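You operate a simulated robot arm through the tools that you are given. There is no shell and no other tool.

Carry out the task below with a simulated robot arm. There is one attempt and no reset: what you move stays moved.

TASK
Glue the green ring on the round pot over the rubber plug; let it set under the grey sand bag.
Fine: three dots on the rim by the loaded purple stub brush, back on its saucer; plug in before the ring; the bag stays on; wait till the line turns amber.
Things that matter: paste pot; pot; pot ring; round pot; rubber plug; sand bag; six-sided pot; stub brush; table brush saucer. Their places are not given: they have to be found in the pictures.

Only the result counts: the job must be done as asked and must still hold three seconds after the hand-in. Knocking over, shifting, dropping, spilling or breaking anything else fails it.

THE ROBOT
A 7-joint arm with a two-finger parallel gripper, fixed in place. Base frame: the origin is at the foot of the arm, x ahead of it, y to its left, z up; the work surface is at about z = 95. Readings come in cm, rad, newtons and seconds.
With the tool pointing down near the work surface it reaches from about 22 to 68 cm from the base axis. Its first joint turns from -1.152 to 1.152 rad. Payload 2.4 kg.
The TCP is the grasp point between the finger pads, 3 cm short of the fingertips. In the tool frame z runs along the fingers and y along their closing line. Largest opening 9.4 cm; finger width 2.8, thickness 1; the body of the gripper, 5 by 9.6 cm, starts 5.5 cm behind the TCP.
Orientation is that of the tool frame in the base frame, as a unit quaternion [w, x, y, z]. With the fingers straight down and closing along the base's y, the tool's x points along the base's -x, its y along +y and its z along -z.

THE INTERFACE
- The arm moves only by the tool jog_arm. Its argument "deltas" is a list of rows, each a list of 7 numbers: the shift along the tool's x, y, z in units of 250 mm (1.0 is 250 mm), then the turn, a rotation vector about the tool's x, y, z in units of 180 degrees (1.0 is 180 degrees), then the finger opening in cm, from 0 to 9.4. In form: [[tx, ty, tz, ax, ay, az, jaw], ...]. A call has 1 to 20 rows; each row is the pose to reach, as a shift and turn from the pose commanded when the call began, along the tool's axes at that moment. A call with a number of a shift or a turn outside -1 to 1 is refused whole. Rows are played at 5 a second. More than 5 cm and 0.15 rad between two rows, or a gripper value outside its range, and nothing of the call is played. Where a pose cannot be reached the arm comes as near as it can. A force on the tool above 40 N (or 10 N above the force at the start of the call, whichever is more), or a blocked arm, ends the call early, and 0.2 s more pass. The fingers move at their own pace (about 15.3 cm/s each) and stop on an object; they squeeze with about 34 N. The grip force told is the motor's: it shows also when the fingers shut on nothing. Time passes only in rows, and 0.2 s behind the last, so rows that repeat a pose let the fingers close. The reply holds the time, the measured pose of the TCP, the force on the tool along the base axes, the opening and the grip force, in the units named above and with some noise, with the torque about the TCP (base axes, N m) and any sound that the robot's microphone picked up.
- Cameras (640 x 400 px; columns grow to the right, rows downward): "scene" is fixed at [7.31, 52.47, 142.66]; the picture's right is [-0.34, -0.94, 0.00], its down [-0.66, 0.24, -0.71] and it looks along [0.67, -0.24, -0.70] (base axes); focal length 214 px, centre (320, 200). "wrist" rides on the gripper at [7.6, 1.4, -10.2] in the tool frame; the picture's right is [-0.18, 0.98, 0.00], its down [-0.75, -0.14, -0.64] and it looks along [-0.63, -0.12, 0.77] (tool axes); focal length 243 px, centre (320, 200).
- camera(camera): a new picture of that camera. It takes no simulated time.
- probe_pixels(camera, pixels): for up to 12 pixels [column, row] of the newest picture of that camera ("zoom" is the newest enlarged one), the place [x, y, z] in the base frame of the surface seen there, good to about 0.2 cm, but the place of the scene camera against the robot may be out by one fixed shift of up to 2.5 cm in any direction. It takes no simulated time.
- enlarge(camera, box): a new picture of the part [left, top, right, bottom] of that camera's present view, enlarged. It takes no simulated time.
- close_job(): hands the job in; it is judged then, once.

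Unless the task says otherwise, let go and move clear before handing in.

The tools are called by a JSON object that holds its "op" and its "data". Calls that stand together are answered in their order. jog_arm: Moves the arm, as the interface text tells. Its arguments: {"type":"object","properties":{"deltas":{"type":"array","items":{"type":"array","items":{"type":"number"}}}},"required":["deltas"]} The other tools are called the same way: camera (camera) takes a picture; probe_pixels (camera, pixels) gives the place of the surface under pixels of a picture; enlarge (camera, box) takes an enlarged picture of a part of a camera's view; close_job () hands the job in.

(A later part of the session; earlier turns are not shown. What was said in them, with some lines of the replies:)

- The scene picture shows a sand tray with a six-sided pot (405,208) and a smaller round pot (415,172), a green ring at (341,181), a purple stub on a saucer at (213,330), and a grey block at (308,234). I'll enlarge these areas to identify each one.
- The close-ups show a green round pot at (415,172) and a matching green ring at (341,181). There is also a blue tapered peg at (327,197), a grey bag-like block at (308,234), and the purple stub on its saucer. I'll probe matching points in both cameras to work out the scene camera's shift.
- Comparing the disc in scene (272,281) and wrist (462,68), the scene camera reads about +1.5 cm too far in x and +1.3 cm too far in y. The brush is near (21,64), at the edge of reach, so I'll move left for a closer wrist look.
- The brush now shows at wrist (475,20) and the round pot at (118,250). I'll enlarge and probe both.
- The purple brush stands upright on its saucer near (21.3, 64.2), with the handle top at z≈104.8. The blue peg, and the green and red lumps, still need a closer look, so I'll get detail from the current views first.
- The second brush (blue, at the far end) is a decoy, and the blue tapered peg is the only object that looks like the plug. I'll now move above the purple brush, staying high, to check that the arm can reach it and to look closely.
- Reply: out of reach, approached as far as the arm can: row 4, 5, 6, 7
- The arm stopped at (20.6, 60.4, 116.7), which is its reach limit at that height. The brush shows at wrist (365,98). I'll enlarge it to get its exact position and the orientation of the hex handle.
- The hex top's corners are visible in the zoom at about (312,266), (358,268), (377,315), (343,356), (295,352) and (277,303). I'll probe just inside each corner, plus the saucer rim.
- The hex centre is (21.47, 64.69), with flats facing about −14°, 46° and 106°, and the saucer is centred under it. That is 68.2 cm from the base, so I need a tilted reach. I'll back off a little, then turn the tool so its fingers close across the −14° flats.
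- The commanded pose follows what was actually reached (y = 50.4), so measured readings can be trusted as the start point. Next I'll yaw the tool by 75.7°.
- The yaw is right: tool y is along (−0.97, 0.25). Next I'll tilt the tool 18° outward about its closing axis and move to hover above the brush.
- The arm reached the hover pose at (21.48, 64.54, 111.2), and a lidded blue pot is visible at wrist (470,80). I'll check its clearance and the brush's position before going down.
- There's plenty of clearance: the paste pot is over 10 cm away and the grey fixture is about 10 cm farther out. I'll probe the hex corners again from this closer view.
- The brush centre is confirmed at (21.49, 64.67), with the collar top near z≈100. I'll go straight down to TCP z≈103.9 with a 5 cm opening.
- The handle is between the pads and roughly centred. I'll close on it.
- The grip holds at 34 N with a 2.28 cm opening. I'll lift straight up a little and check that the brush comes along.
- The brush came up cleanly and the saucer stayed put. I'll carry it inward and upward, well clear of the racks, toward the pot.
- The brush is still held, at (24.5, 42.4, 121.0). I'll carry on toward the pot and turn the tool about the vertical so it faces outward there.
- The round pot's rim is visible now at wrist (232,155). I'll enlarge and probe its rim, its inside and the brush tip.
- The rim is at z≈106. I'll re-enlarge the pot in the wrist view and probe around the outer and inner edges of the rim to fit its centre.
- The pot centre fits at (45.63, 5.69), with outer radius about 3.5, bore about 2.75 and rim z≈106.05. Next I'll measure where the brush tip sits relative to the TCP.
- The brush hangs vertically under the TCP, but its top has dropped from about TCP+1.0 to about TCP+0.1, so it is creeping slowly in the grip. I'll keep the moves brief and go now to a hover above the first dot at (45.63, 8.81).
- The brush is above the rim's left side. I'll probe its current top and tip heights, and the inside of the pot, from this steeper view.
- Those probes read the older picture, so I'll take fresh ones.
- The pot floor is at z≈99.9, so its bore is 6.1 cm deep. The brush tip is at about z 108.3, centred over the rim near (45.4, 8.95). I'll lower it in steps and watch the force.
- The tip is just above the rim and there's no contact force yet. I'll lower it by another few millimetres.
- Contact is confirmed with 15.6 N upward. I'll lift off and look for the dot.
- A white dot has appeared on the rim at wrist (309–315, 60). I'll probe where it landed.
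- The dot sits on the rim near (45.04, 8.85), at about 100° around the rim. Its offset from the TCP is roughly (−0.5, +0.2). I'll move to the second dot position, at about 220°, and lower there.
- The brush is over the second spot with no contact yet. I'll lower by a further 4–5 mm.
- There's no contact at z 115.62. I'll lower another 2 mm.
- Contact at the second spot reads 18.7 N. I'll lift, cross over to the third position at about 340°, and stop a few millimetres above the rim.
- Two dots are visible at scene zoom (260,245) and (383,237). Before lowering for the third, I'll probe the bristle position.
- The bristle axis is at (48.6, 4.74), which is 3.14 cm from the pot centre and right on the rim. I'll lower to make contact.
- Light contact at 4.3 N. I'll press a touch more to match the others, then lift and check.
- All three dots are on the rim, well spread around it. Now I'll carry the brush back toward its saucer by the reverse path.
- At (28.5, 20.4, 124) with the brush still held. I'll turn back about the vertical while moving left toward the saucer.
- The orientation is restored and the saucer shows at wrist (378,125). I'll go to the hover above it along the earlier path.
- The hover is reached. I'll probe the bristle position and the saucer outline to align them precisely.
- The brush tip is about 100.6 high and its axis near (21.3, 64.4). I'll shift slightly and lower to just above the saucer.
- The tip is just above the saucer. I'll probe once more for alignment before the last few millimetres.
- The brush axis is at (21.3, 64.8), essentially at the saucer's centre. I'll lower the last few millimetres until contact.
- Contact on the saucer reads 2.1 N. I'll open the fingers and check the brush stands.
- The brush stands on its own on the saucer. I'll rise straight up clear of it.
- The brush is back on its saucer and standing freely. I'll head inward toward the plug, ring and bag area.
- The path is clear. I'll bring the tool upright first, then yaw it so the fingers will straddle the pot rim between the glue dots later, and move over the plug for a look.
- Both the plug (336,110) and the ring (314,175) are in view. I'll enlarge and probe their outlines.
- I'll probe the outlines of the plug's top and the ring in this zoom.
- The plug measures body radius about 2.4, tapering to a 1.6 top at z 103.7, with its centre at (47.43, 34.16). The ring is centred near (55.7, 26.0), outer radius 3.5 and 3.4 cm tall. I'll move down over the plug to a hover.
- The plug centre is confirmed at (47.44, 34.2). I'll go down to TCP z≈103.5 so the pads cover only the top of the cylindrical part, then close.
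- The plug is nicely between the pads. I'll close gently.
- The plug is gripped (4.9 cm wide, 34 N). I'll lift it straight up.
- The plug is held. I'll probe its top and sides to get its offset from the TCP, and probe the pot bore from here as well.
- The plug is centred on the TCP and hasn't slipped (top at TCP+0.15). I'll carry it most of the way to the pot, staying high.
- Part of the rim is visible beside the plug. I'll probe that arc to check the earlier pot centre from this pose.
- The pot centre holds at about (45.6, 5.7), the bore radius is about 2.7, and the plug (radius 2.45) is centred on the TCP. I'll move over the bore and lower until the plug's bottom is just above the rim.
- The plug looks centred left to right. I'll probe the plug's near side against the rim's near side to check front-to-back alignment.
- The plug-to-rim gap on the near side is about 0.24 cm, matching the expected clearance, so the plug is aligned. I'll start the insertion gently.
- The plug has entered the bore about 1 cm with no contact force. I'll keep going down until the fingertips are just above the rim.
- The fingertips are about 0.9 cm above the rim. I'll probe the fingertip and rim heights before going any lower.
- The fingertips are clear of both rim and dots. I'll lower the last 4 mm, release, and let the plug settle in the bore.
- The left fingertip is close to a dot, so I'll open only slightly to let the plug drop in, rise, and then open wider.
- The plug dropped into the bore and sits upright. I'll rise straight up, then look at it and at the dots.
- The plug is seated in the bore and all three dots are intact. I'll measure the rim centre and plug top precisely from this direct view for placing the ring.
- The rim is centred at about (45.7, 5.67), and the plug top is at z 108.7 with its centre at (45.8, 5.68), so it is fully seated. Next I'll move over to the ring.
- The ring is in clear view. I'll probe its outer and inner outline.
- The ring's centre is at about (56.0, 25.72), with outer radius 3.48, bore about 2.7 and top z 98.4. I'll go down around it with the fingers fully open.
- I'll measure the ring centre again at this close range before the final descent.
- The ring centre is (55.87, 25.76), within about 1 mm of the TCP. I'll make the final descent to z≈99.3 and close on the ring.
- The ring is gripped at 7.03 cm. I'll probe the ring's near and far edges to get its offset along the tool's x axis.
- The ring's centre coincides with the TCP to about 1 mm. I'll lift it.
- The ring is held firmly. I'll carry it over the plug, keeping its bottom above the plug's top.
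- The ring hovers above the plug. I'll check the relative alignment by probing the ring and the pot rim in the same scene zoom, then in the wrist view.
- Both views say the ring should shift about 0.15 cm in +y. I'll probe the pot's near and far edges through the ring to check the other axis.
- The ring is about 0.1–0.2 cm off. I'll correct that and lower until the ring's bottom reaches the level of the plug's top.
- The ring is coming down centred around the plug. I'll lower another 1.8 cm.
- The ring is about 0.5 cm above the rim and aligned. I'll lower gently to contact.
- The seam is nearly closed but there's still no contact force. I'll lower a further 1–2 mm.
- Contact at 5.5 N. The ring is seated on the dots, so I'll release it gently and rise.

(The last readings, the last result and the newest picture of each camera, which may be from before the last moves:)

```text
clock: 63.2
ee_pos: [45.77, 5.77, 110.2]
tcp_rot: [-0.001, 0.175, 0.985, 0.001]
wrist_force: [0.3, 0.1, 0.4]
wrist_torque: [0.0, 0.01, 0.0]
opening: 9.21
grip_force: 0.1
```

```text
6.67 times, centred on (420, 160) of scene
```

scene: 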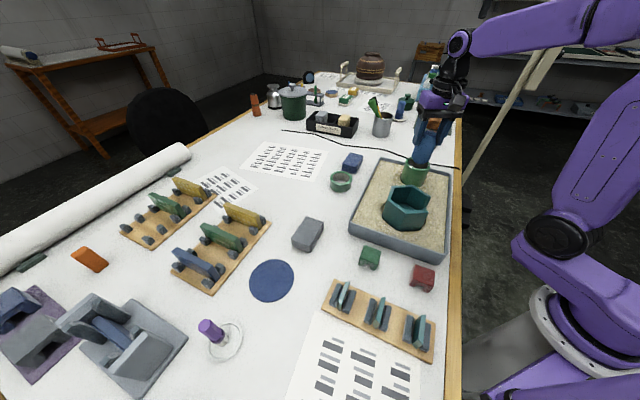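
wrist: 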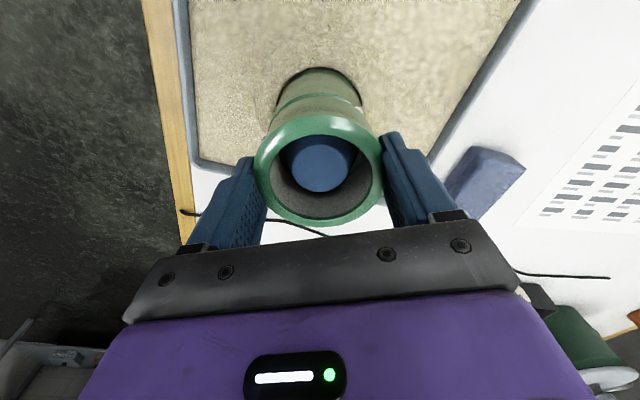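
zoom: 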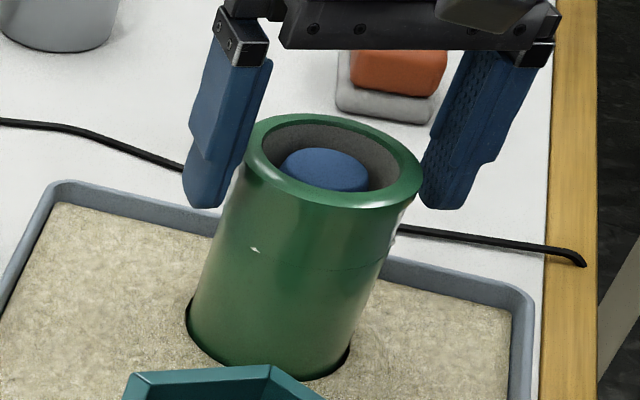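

The ring sits flush with the seam nearly closed. I'll rise straight up first, then head for the sand bag.

{"op": "jog_arm", "data": {"deltas": [[0, 0, -0.04, 0, 0, 0, 9.2], [0, 0, -0.14, 0, 0, 0, 9.2], [0, 0, -0.28, 0, 0, 0, 9.2], [0.05, 0.08, -0.34, 0, 0, 0, 9.2], [0.13, 0.2, -0.36, 0, 0, 0, 9.2], [0.23, 0.35, -0.36, 0, 0, 0, 9.2], [0.33, 0.5, -0.36, 0, 0, 0, 9.2], [0.42, 0.635, -0.36, 0, 0, 0, 9.2]]}}

{"op": "camera", "data": {"camera": "wrist"}}

{"op": "enlarge", "data": {"camera": "scene", "box": [390, 120, 450, 190]}}

{"op": "enlarge", "data": {"camera": "scene", "box": [270, 200, 350, 270]}}

```text
clock: 65.0
ee_pos: [41.39, 24.51, 119.24]
tcp_rot: [0.0, 0.175, 0.985, 0.0]
wrist_force: [0.0, -0.2, 0.3]
wrist_torque: [0.04, -0.01, 0.05]
opening: 9.23
grip_force: 0.1
```

```text
taken
```

wrist: 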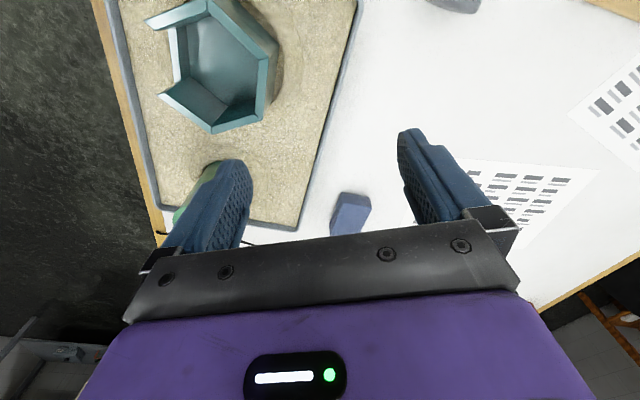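

```text
5.71 times, centred on (420, 155) of scene
```

zoom: 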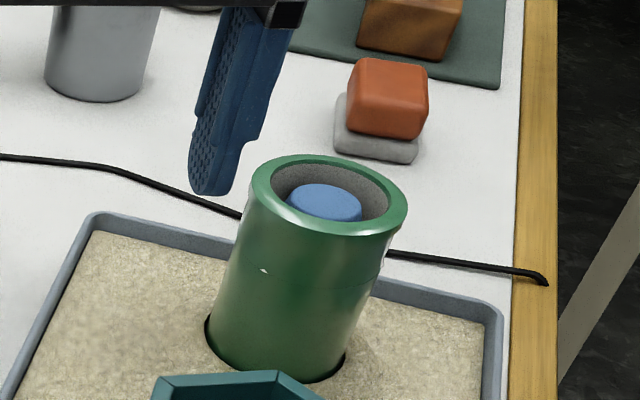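

```text
5.71 times, centred on (310, 235) of scene
```

zoom: 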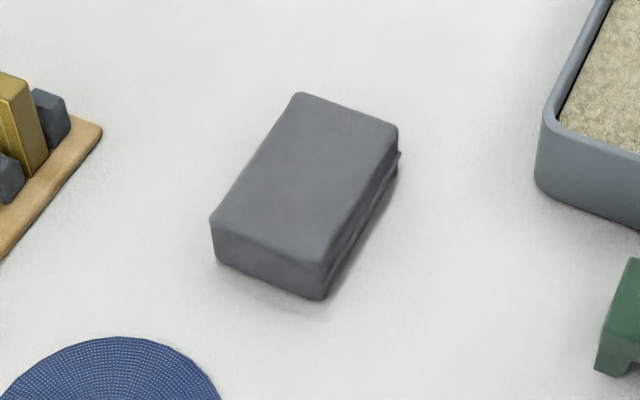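

The ring is well seated. In this zoom the bag's top corners are at (298,93), (398,130), (325,262) and (210,222). I'll probe them.

{"op": "probe_pixels", "data": {"camera": "zoom", "pixels": [[300, 100], [392, 134], [322, 255], [217, 218], [300, 180], [350, 115], [265, 155], [355, 200], [268, 240], [325, 290], [397, 175]]}}

```text
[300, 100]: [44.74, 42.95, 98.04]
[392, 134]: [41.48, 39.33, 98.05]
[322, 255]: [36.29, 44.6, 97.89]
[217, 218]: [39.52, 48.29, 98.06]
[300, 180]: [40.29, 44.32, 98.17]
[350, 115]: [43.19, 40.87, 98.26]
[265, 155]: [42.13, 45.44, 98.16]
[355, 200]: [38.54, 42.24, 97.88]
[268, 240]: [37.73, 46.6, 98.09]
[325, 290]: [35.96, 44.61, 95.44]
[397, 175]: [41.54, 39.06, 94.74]
```

In the robot frame the bag centre is about (38.9, 42.4). It measures about 7.6 × 5.0 × 3.1 cm, with its short axis near 48°. I'll move above it and turn the fingers to close across the short side.

{"op": "jog_arm", "data": {"deltas": [[0.06, 0.11, 0.02, 0, 0, 0.02, 9.2], [0.13, 0.245, 0.06, 0, 0, 0.05, 9.2], [0.2, 0.38, 0.12, 0, 0, 0.08, 9.2], [0.27, 0.51, 0.18, 0, 0, 0.105, 9.2], [0.3415, 0.637, 0.24, 0, 0, 0.122, 9.2], [0.3415, 0.637, 0.28, 0, 0, 0.122, 9.2], [0.3415, 0.637, 0.28, 0, 0, 0.122, 9.2]]}}

{"op": "camera", "data": {"camera": "wrist"}}

{"op": "enlarge", "data": {"camera": "wrist", "box": [240, 40, 400, 200]}}

```text
clock: 66.6
ee_pos: [38.85, 42.28, 112.27]
tcp_rot: [-0.002, 0.359, 0.933, 0.0]
wrist_force: [0.6, -0.4, 0.1]
wrist_torque: [0.03, 0.0, 0.01]
opening: 9.21
grip_force: 0.0
```

```text
taken
```

wrist: 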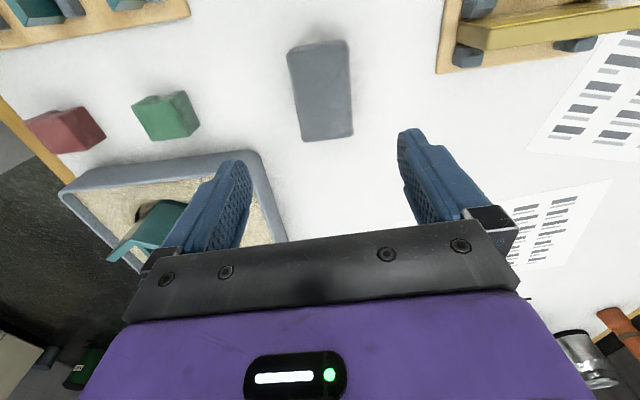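

```text
2.50 times, centred on (320, 120) of wrist
```

zoom: 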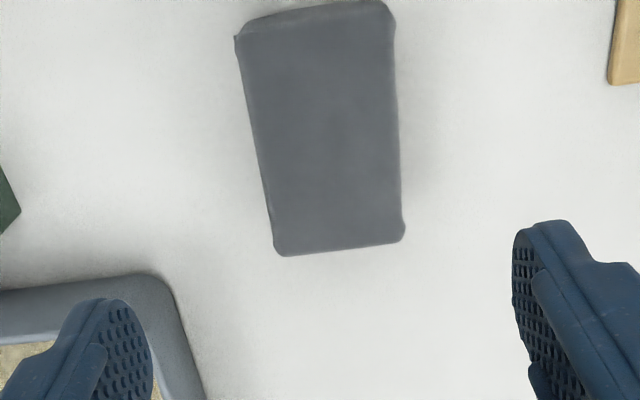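

The bag is right below. I'll probe its top corners in this wrist zoom for exact centre and angle.

{"op": "probe_pixels", "data": {"camera": "zoom", "pixels": [[245, 45], [386, 20], [398, 230], [280, 248], [256, 140], [396, 130], [340, 240], [315, 20], [330, 130], [318, 5]]}}

```text
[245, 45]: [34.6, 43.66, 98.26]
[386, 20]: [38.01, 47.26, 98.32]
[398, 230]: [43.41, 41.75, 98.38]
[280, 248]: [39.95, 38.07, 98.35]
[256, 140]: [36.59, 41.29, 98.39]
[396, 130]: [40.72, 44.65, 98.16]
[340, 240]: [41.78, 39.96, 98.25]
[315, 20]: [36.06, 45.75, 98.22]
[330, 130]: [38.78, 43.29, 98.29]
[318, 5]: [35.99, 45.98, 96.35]
```

The bag's centre is (38.99, 42.69) with its short axis at about 46.5°. I'll correct by a hair and go down around it, to TCP z≈99.

{"op": "jog_arm", "data": {"deltas": [[0.0061, 0.0133, 0.14, 0, 0, 0.009, 8.5], [0.0061, 0.0133, 0.3, 0, 0, 0.009, 8.0], [0.0061, 0.0133, 0.42, 0, 0, 0.009, 8.0], [0.0061, 0.0133, 0.49, 0, 0, 0.009, 8.0], [0.0061, 0.0133, 0.528, 0, 0, 0.009, 8.0], [0.0061, 0.0133, 0.528, 0, 0, 0.009, 8.0]]}}

{"op": "enlarge", "data": {"camera": "wrist", "box": [200, 60, 440, 240]}}

```text
clock: 68.0
ee_pos: [39.18, 42.56, 99.15]
tcp_rot: [-0.001, 0.372, 0.928, -0.001]
wrist_force: [-0.8, 0.0, 0.5]
wrist_torque: [0.01, 0.02, 0.02]
opening: 8.03
grip_force: 0.1
```

```text
2.22 times, centred on (320, 150) of wrist
```

zoom: 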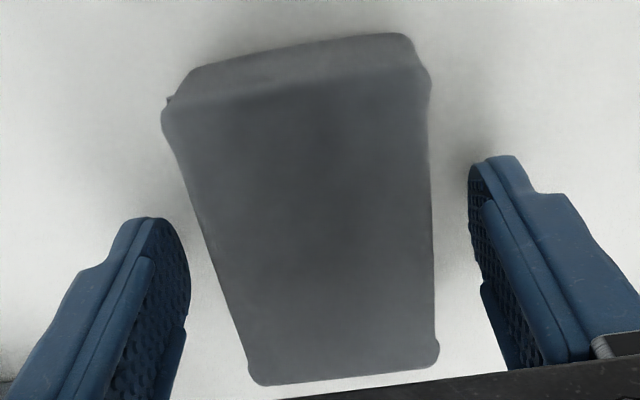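

The bag is centred between the pads. I'll close on it.

{"op": "jog_arm", "data": {"deltas": [[0, 0, 0, 0, 0, 0, 6.5], [0, 0, 0, 0, 0, 0, 5.5], [0, 0, 0, 0, 0, 0, 4.8], [0, 0, 0, 0, 0, 0, 4.2], [0, 0, 0, 0, 0, 0, 4.0]]}}

{"op": "enlarge", "data": {"camera": "wrist", "box": [200, 60, 440, 240]}}

```text
clock: 69.2
ee_pos: [39.09, 42.54, 99.1]
tcp_rot: [-0.001, 0.373, 0.928, 0.0]
wrist_force: [-0.2, 1.0, -0.8]
wrist_torque: [-0.06, -0.01, -0.03]
opening: 5.78
grip_force: 33.5
```

```text
2.22 times, centred on (320, 150) of wrist
```

zoom: 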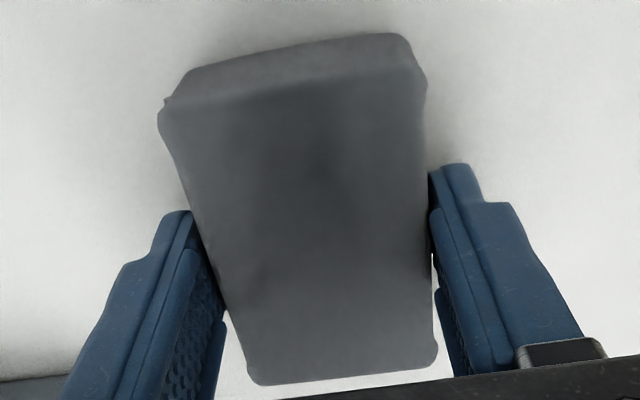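

The bag is gripped with a 5.78 cm opening. I'll lift it and check for slip.

{"op": "jog_arm", "data": {"deltas": [[0, 0, -0.02, 0, 0, 0, 4.0], [0, 0, -0.08, 0, 0, 0, 4.0], [0, 0, -0.18, 0, 0, 0, 4.0], [0, 0, -0.3, 0, 0, 0, 4.0]]}}

{"op": "camera", "data": {"camera": "wrist"}}

{"op": "camera", "data": {"camera": "scene"}}

```text
clock: 70.2
ee_pos: [39.02, 42.32, 106.67]
tcp_rot: [-0.001, 0.372, 0.928, 0.001]
wrist_force: [-0.1, 0.0, -1.8]
wrist_torque: [0.02, -0.01, -0.01]
opening: 5.76
grip_force: 33.5
```

```text
taken
```

wrist: 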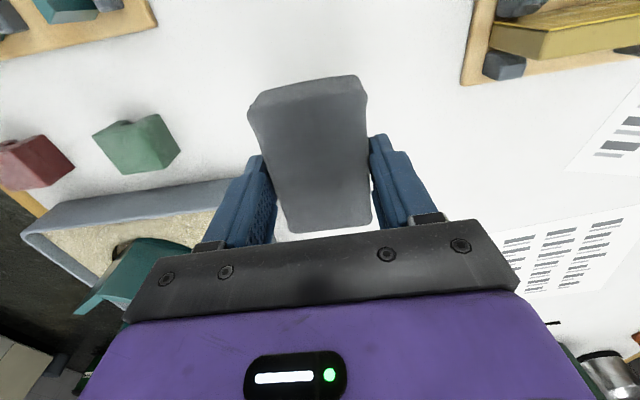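

```text
taken
```

scene: 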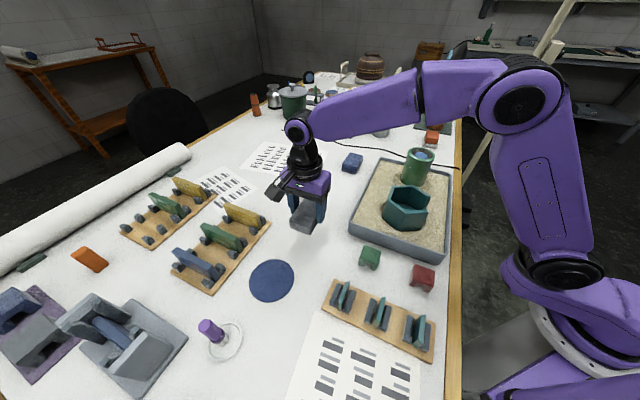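

The bag came up level. I'll probe its top to get the bag centre relative to the TCP.

{"op": "enlarge", "data": {"camera": "wrist", "box": [230, 60, 390, 240]}}

```text
2.22 times, centred on (310, 150) of wrist
```

zoom: 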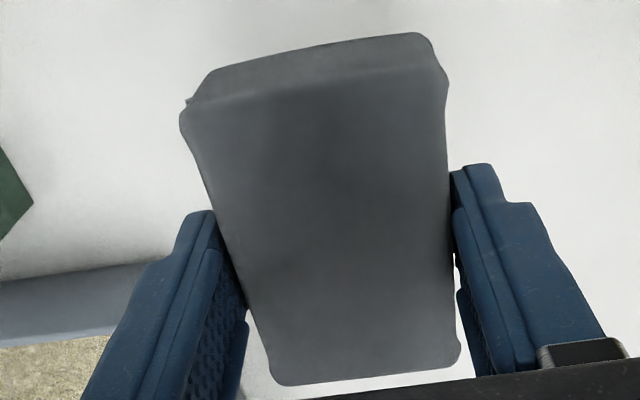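

{"op": "probe_pixels", "data": {"camera": "zoom", "pixels": [[195, 115], [435, 75], [450, 355], [285, 378], [320, 230], [320, 95], [370, 365], [235, 235], [440, 220], [320, 60]]}}

```text
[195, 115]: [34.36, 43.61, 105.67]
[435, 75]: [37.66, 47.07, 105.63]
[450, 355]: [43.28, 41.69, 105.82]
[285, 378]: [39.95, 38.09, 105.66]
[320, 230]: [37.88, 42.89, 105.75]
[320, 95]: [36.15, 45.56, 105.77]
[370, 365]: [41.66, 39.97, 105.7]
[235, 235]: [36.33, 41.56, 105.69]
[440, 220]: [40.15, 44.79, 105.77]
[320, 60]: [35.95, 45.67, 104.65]
```

The bag centre is offset from the TCP by about (−0.2, +0.15), and its bottom is at TCP−4.2. I'll raise it and carry it toward the pot.

{"op": "jog_arm", "data": {"deltas": [[0, 0, -0.1, 0, 0, 0, 4.0], [-0.03, -0.02, -0.26, 0, 0, 0, 4.0], [-0.11, -0.08, -0.4, 0, 0, 0, 4.0], [-0.24, -0.172, -0.48, 0, 0, 0, 4.0], [-0.39, -0.28, -0.48, 0, 0, 0, 4.0], [-0.53, -0.38, -0.48, 0, 0, 0, 4.0], [-0.612, -0.44, -0.48, 0, 0, 0, 4.0]]}}

```text
clock: 71.8
ee_pos: [42.37, 23.87, 118.68]
tcp_rot: [-0.001, 0.372, 0.928, 0.0]
wrist_force: [-0.1, -1.1, -2.7]
wrist_torque: [-0.02, 0.0, 0.0]
opening: 5.75
grip_force: 33.9
```

The bag is still held, at (42.4, 23.9, 118.7). I'll continue to a hover above the ring.

{"op": "jog_arm", "data": {"deltas": [[-0.08, -0.057, 0, 0, 0, 0, 4.0], [-0.22, -0.156, 0, 0, 0, 0, 4.0], [-0.37, -0.262, 0, 0, 0, 0, 4.0], [-0.5, -0.354, 0, 0, 0, 0, 4.0], [-0.58, -0.411, 0, 0, 0, 0, 4.0], [-0.6128, -0.434, 0, 0, 0, 0, 4.0], [-0.6128, -0.434, 0, 0, 0, 0, 4.0]]}}

{"op": "camera", "data": {"camera": "wrist"}}

{"op": "camera", "data": {"camera": "scene"}}

{"op": "enlarge", "data": {"camera": "scene", "box": [380, 100, 460, 190]}}

{"op": "enlarge", "data": {"camera": "wrist", "box": [230, 40, 390, 240]}}

```text
clock: 73.4
ee_pos: [45.99, 5.56, 118.79]
tcp_rot: [-0.001, 0.373, 0.928, 0.0]
wrist_force: [0.1, 0.6, -3.4]
wrist_torque: [0.0, 0.01, 0.03]
opening: 5.77
grip_force: 34.2
```

```text
taken
```

wrist: 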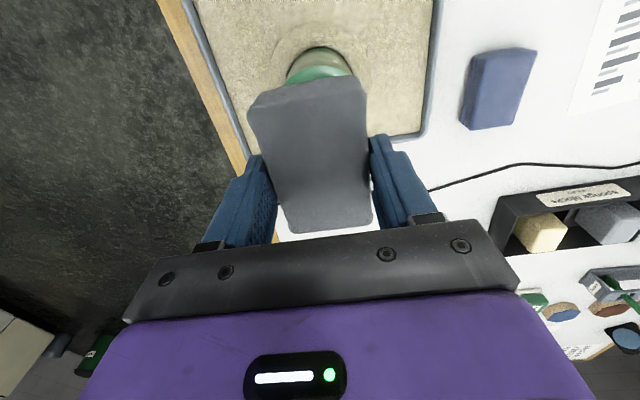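

```text
taken
```

scene: 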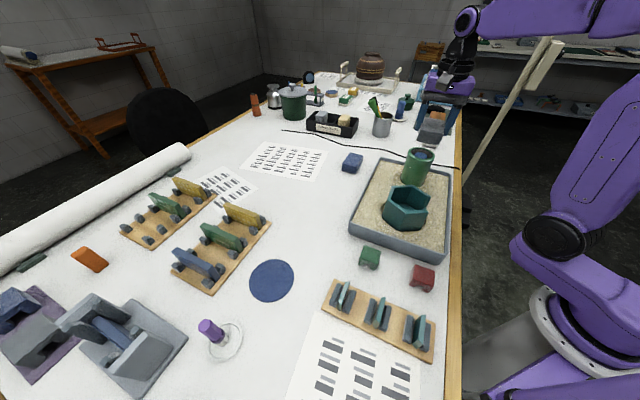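

```text
4.44 times, centred on (420, 145) of scene
```

zoom: 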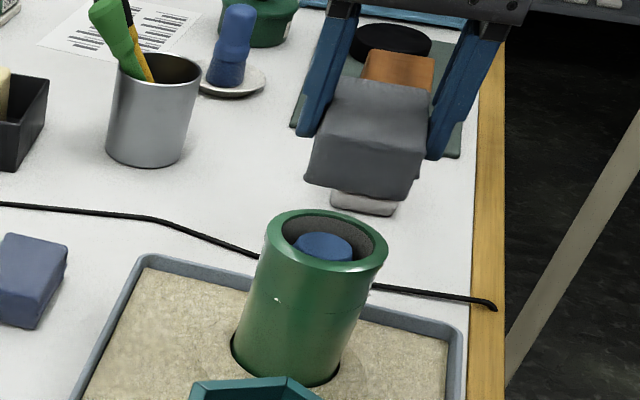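

```text
2.00 times, centred on (310, 140) of wrist
```

zoom: 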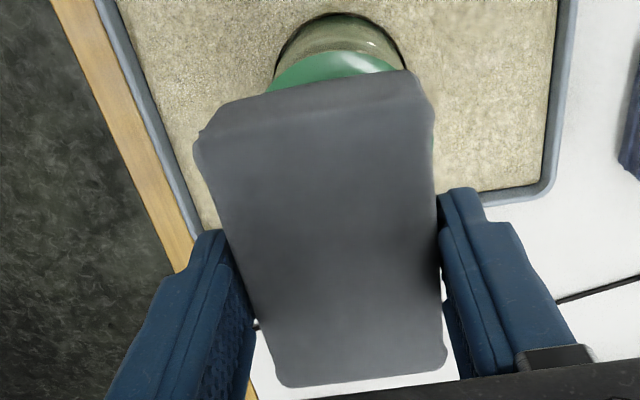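

The bag hovers over the ring. I'll probe the bag corners and ring rim to check alignment.

{"op": "probe_pixels", "data": {"camera": "zoom", "pixels": [[210, 145], [422, 112], [437, 352], [283, 375], [320, 220], [330, 68], [285, 80], [380, 68]]}}

{"op": "probe_pixels", "data": {"camera": "scene", "pixels": [[406, 155], [418, 162], [430, 157], [434, 151], [412, 149], [420, 148], [419, 155], [430, 122], [423, 135], [440, 138]]}}

```text
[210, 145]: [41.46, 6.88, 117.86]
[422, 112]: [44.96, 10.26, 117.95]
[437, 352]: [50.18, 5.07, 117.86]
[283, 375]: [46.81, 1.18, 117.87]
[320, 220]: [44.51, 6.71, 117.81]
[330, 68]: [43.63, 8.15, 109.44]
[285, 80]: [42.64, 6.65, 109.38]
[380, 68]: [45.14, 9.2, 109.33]
```

```text
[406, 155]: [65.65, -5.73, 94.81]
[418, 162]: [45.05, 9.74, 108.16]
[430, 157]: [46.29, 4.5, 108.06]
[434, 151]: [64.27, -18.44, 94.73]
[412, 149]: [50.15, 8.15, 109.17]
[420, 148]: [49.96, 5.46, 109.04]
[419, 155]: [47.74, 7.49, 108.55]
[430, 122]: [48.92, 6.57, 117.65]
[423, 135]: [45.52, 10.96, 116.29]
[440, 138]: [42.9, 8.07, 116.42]
```

The bag centre (45.85, 5.85) is within 2 mm of the ring, whose top is at z≈109.4. I'll nudge it and lower to just above the ring.

{"op": "jog_arm", "data": {"deltas": [[-0.0019, -0.0049, 0.04, 0, 0, 0, 4.0], [-0.0019, -0.0049, 0.09, 0, 0, 0, 4.0], [-0.0019, -0.0049, 0.14, 0, 0, 0, 4.0], [-0.0019, -0.0049, 0.176, 0, 0, 0, 4.0], [-0.0019, -0.0049, 0.176, 0, 0, 0, 4.0]]}}

{"op": "enlarge", "data": {"camera": "scene", "box": [380, 110, 460, 190]}}

{"op": "camera", "data": {"camera": "wrist"}}

```text
clock: 74.6
ee_pos: [45.9, 5.27, 114.2]
tcp_rot: [-0.001, 0.372, 0.928, 0.0]
wrist_force: [0.3, -0.4, -3.3]
wrist_torque: [0.02, -0.03, -0.01]
opening: 5.74
grip_force: 34.4
```

```text
5.00 times, centred on (420, 150) of scene
```

zoom: 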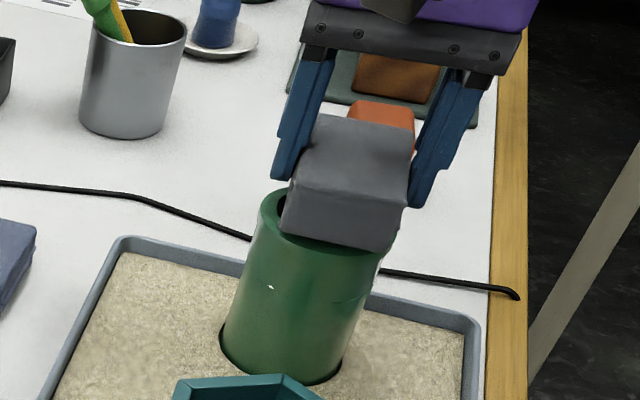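

```text
taken
```

wrist: 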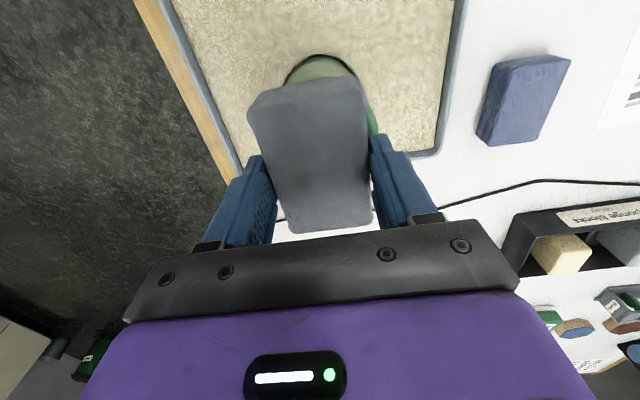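

The bag is less than a centimetre above the ring. I'll lower in small steps until it takes load.

{"op": "jog_arm", "data": {"deltas": [[0, 0, 0.01, 0, 0, 0, 4.0], [0, 0, 0.018, 0, 0, 0, 4.0]]}}

```text
clock: 75.2
ee_pos: [45.89, 5.37, 113.67]
tcp_rot: [0.0, 0.373, 0.928, 0.0]
wrist_force: [1.1, -0.4, -3.9]
wrist_torque: [0.01, 0.02, 0.0]
opening: 5.76
grip_force: 34.4
```

{"op": "jog_arm", "data": {"deltas": [[0, 0, 0.005, 0, 0, 0, 4.0], [0, 0, 0.01, 0, 0, 0, 4.0]]}}

{"op": "enlarge", "data": {"camera": "scene", "box": [390, 120, 450, 190]}}

```text
clock: 75.8
ee_pos: [45.92, 5.41, 113.66]
tcp_rot: [0.0, 0.372, 0.928, 0.001]
wrist_force: [-4.6, -1.4, 21.4]
wrist_torque: [-0.14, 0.82, 0.02]
opening: 5.77
grip_force: 33.8
```

```text
5.71 times, centred on (420, 155) of scene
```

zoom: 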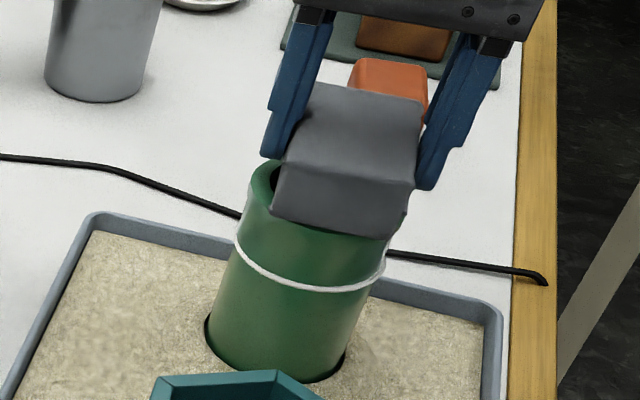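

The bag is bearing on the ring, and a white glue line has appeared all around the seam. The push is 21 N, so I'll ease up slightly before releasing.

{"op": "jog_arm", "data": {"deltas": [[0, 0, -0.005, 0, 0, 0, 4.0], [0, 0, -0.007, 0, 0, 0, 4.0]]}}

```text
clock: 76.4
ee_pos: [45.93, 5.38, 113.62]
tcp_rot: [-0.001, 0.372, 0.928, 0.0]
wrist_force: [-5.1, -2.7, 15.9]
wrist_torque: [-0.25, 0.4, -0.04]
opening: 5.76
grip_force: 33.7
```

{"op": "jog_arm", "data": {"deltas": [[0, 0, -0.004, 0, 0, 0, 4.0], [0, 0, -0.004, 0, 0, 0, 4.0]]}}

```text
clock: 77.0
ee_pos: [45.99, 5.42, 113.7]
tcp_rot: [-0.002, 0.373, 0.928, 0.0]
wrist_force: [-0.3, -3.5, 4.3]
wrist_torque: [-0.14, 0.04, -0.01]
opening: 5.75
grip_force: 33.5
```

The load is down to 4 N. I'll open the fingers gently.

{"op": "jog_arm", "data": {"deltas": [[0, 0, 0, 0, 0, 0, 5.9], [0, 0, 0, 0, 0, 0, 6.2], [0, 0, 0, 0, 0, 0, 6.8], [0, 0, 0, 0, 0, 0, 7.6], [0, 0, 0, 0, 0, 0, 8.4]]}}

{"op": "camera", "data": {"camera": "wrist"}}

{"op": "enlarge", "data": {"camera": "scene", "box": [390, 120, 450, 190]}}

{"op": "enlarge", "data": {"camera": "wrist", "box": [220, 40, 420, 240]}}

```text
clock: 78.2
ee_pos: [45.95, 5.4, 113.8]
tcp_rot: [-0.001, 0.372, 0.928, 0.0]
wrist_force: [0.1, 0.5, -0.1]
wrist_torque: [-0.02, 0.0, 0.0]
opening: 8.4
grip_force: 0.0
```

```text
taken
```

wrist: 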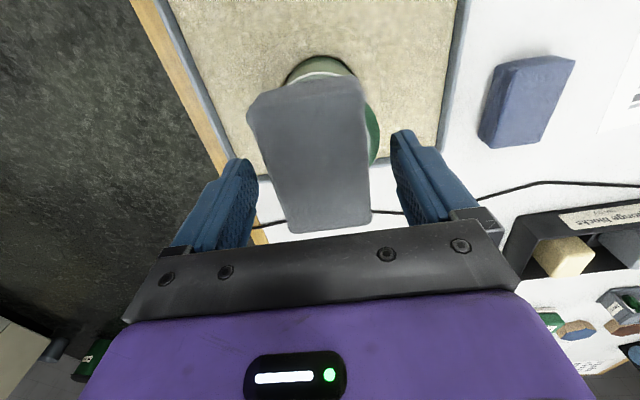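

```text
5.71 times, centred on (420, 155) of scene
```

zoom: 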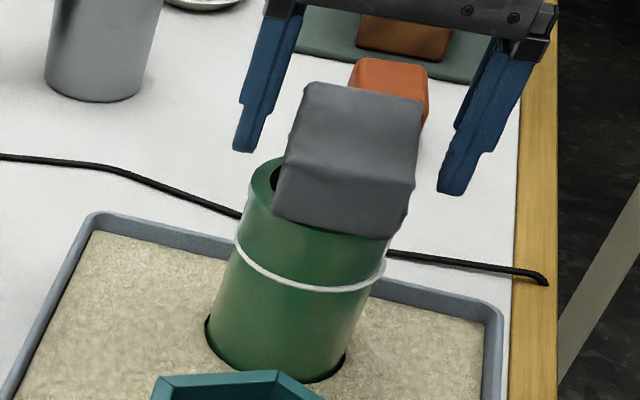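

```text
2.00 times, centred on (320, 140) of wrist
```

zoom: 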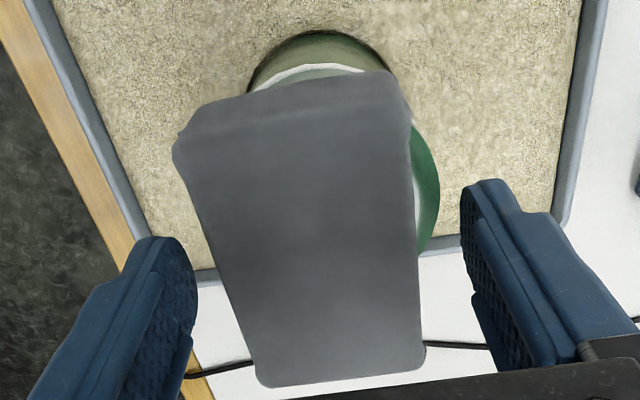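

The bag rests on the ring, though the wrist view shows more of the ring on one side. I'll probe the bag corners to check its centre and level.

{"op": "probe_pixels", "data": {"camera": "zoom", "pixels": [[190, 145], [395, 110], [412, 350], [268, 378], [310, 220], [425, 180], [430, 210], [420, 240], [320, 76], [300, 130]]}}

```text
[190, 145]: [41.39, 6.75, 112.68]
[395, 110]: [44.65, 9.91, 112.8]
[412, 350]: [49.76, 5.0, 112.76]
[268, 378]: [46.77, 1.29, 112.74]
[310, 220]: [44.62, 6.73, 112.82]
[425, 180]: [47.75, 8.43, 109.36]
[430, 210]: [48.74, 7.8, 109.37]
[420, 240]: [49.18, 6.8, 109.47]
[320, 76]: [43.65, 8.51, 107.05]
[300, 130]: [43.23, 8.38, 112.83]
```

The bag is level (z 112.75 at all corners) and centred at (45.64, 5.74), within about 2 mm of the ring. I'll rise straight up and move clear.

{"op": "jog_arm", "data": {"deltas": [[0, 0, -0.03, 0, 0, 0, 8.8], [0, 0, -0.1, 0, 0, 0, 8.8], [0, 0, -0.2, 0, 0, 0, 8.8], [0, 0, -0.32, 0, 0, 0, 8.8], [0.08, 0.06, -0.36, 0, 0, 0, 8.8], [0.2, 0.15, -0.36, 0, 0, 0, 8.8], [0.34, 0.25, -0.36, 0, 0, 0, 8.8], [0.4, 0.3, -0.36, 0, 0, 0, 8.8]]}}

{"op": "camera", "data": {"camera": "scene"}}

{"op": "enlarge", "data": {"camera": "scene", "box": [390, 120, 450, 190]}}

```text
clock: 80.0
ee_pos: [43.86, 17.64, 122.72]
tcp_rot: [-0.002, 0.373, 0.928, 0.0]
wrist_force: [0.7, 0.1, 0.9]
wrist_torque: [0.03, -0.01, -0.01]
opening: 8.8
grip_force: 0.1
```

```text
taken
```

scene: 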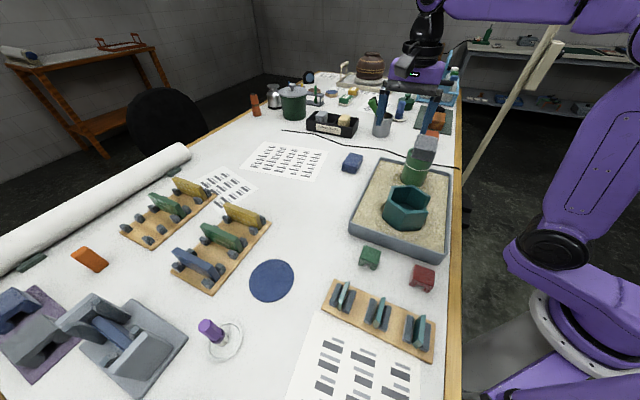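

```text
5.71 times, centred on (420, 155) of scene
```

zoom: 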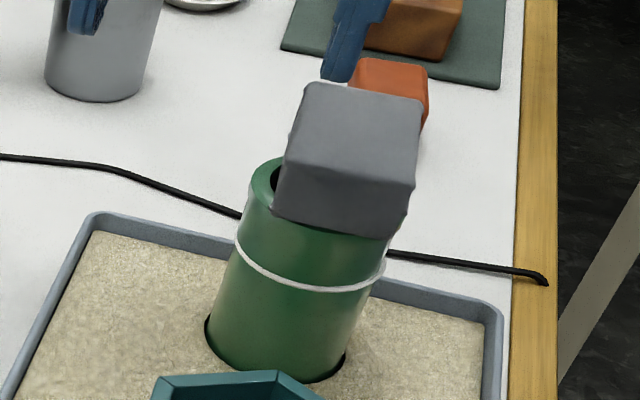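

The bag sits steady and the line is still white. I'll hold still and wait for the glue to set, checking the colour.

{"op": "jog_arm", "data": {"deltas": [[0, 0, 0, 0, 0, 0, 8.8], [0, 0, 0, 0, 0, 0, 8.8], [0, 0, 0, 0, 0, 0, 8.8], [0, 0, 0, 0, 0, 0, 8.8], [0, 0, 0, 0, 0, 0, 8.8], [0, 0, 0, 0, 0, 0, 8.8], [0, 0, 0, 0, 0, 0, 8.8], [0, 0, 0, 0, 0, 0, 8.8], [0, 0, 0, 0, 0, 0, 8.8], [0, 0, 0, 0, 0, 0, 8.8], [0, 0, 0, 0, 0, 0, 8.8], [0, 0, 0, 0, 0, 0, 8.8], [0, 0, 0, 0, 0, 0, 8.8], [0, 0, 0, 0, 0, 0, 8.8], [0, 0, 0, 0, 0, 0, 8.8], [0, 0, 0, 0, 0, 0, 8.8], [0, 0, 0, 0, 0, 0, 8.8], [0, 0, 0, 0, 0, 0, 8.8], [0, 0, 0, 0, 0, 0, 8.8], [0, 0, 0, 0, 0, 0, 8.8]]}}

{"op": "enlarge", "data": {"camera": "scene", "box": [390, 120, 450, 190]}}

```text
clock: 84.2
ee_pos: [43.76, 17.78, 122.79]
tcp_rot: [-0.001, 0.373, 0.928, 0.0]
wrist_force: [0.1, 0.1, 0.6]
wrist_torque: [0.01, 0.0, -0.01]
opening: 8.78
grip_force: 0.1
```

```text
5.71 times, centred on (420, 155) of scene
```

zoom: 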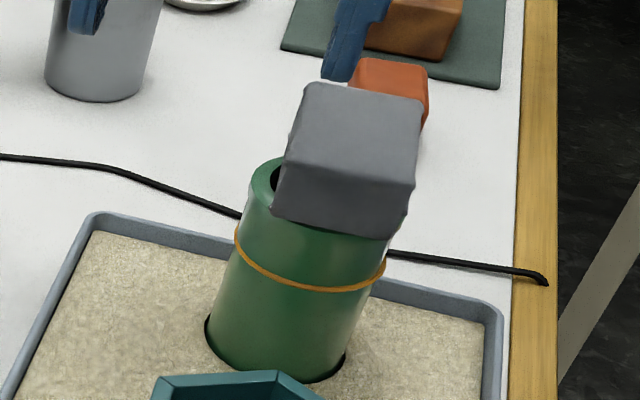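

The seam line has turned amber and the bag is still in place. I'll do a last check of the whole scene and the brush before handing in.

{"op": "camera", "data": {"camera": "scene"}}

{"op": "enlarge", "data": {"camera": "scene", "box": [180, 290, 280, 370]}}

{"op": "camera", "data": {"camera": "wrist"}}

```text
taken
```

scene: 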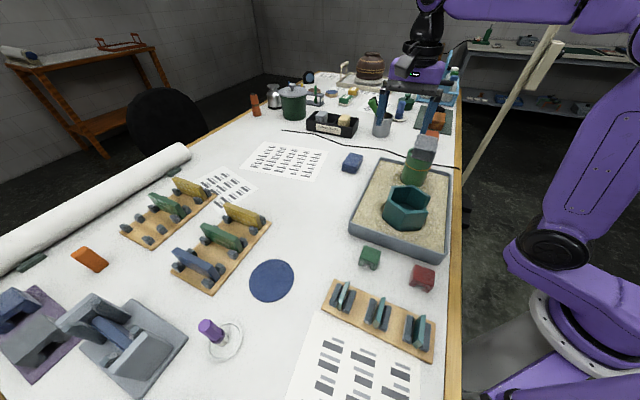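

```text
5.00 times, centred on (230, 330) of scene
```

zoom: 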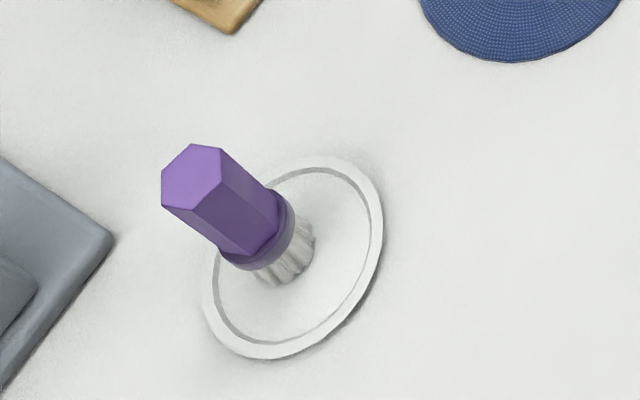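

```text
taken
```

wrist: 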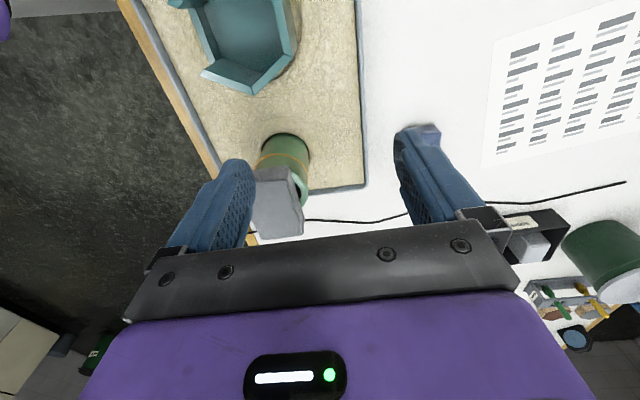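

The amber line shows in both views, the bag is on the ring, the brush stands on its saucer, and everything else is where it was. The arm is clear and holding nothing, so I'm handing in.

{"op": "close_job", "data": {}}

```text
The job is handed in.
```

The green ring is glued on the round pot over the rubber plug, with the grey sand bag left on top. I handed the job in after the glue line turned amber. The hand-in reply gave no verdict.

- **Glue:** I put three dots around the rim with the loaded purple stub brush, then stood the brush back on its saucer.
- **Plug:** It went in before the ring. I let go with the fingertips just above the rim, and it dropped the last centimetre to the pot floor.
- **Ring:** It sat flush on the rim, aligned with the pot, before the bag went on.
- **Bag:** It rests level and centred on the ring to within about 2 mm. I pressed with about 21 N when setting it down, then eased off before letting go.

In the last pictures, everything I hadn't meant to move was where it started, and the arm was clear with its fingers open.
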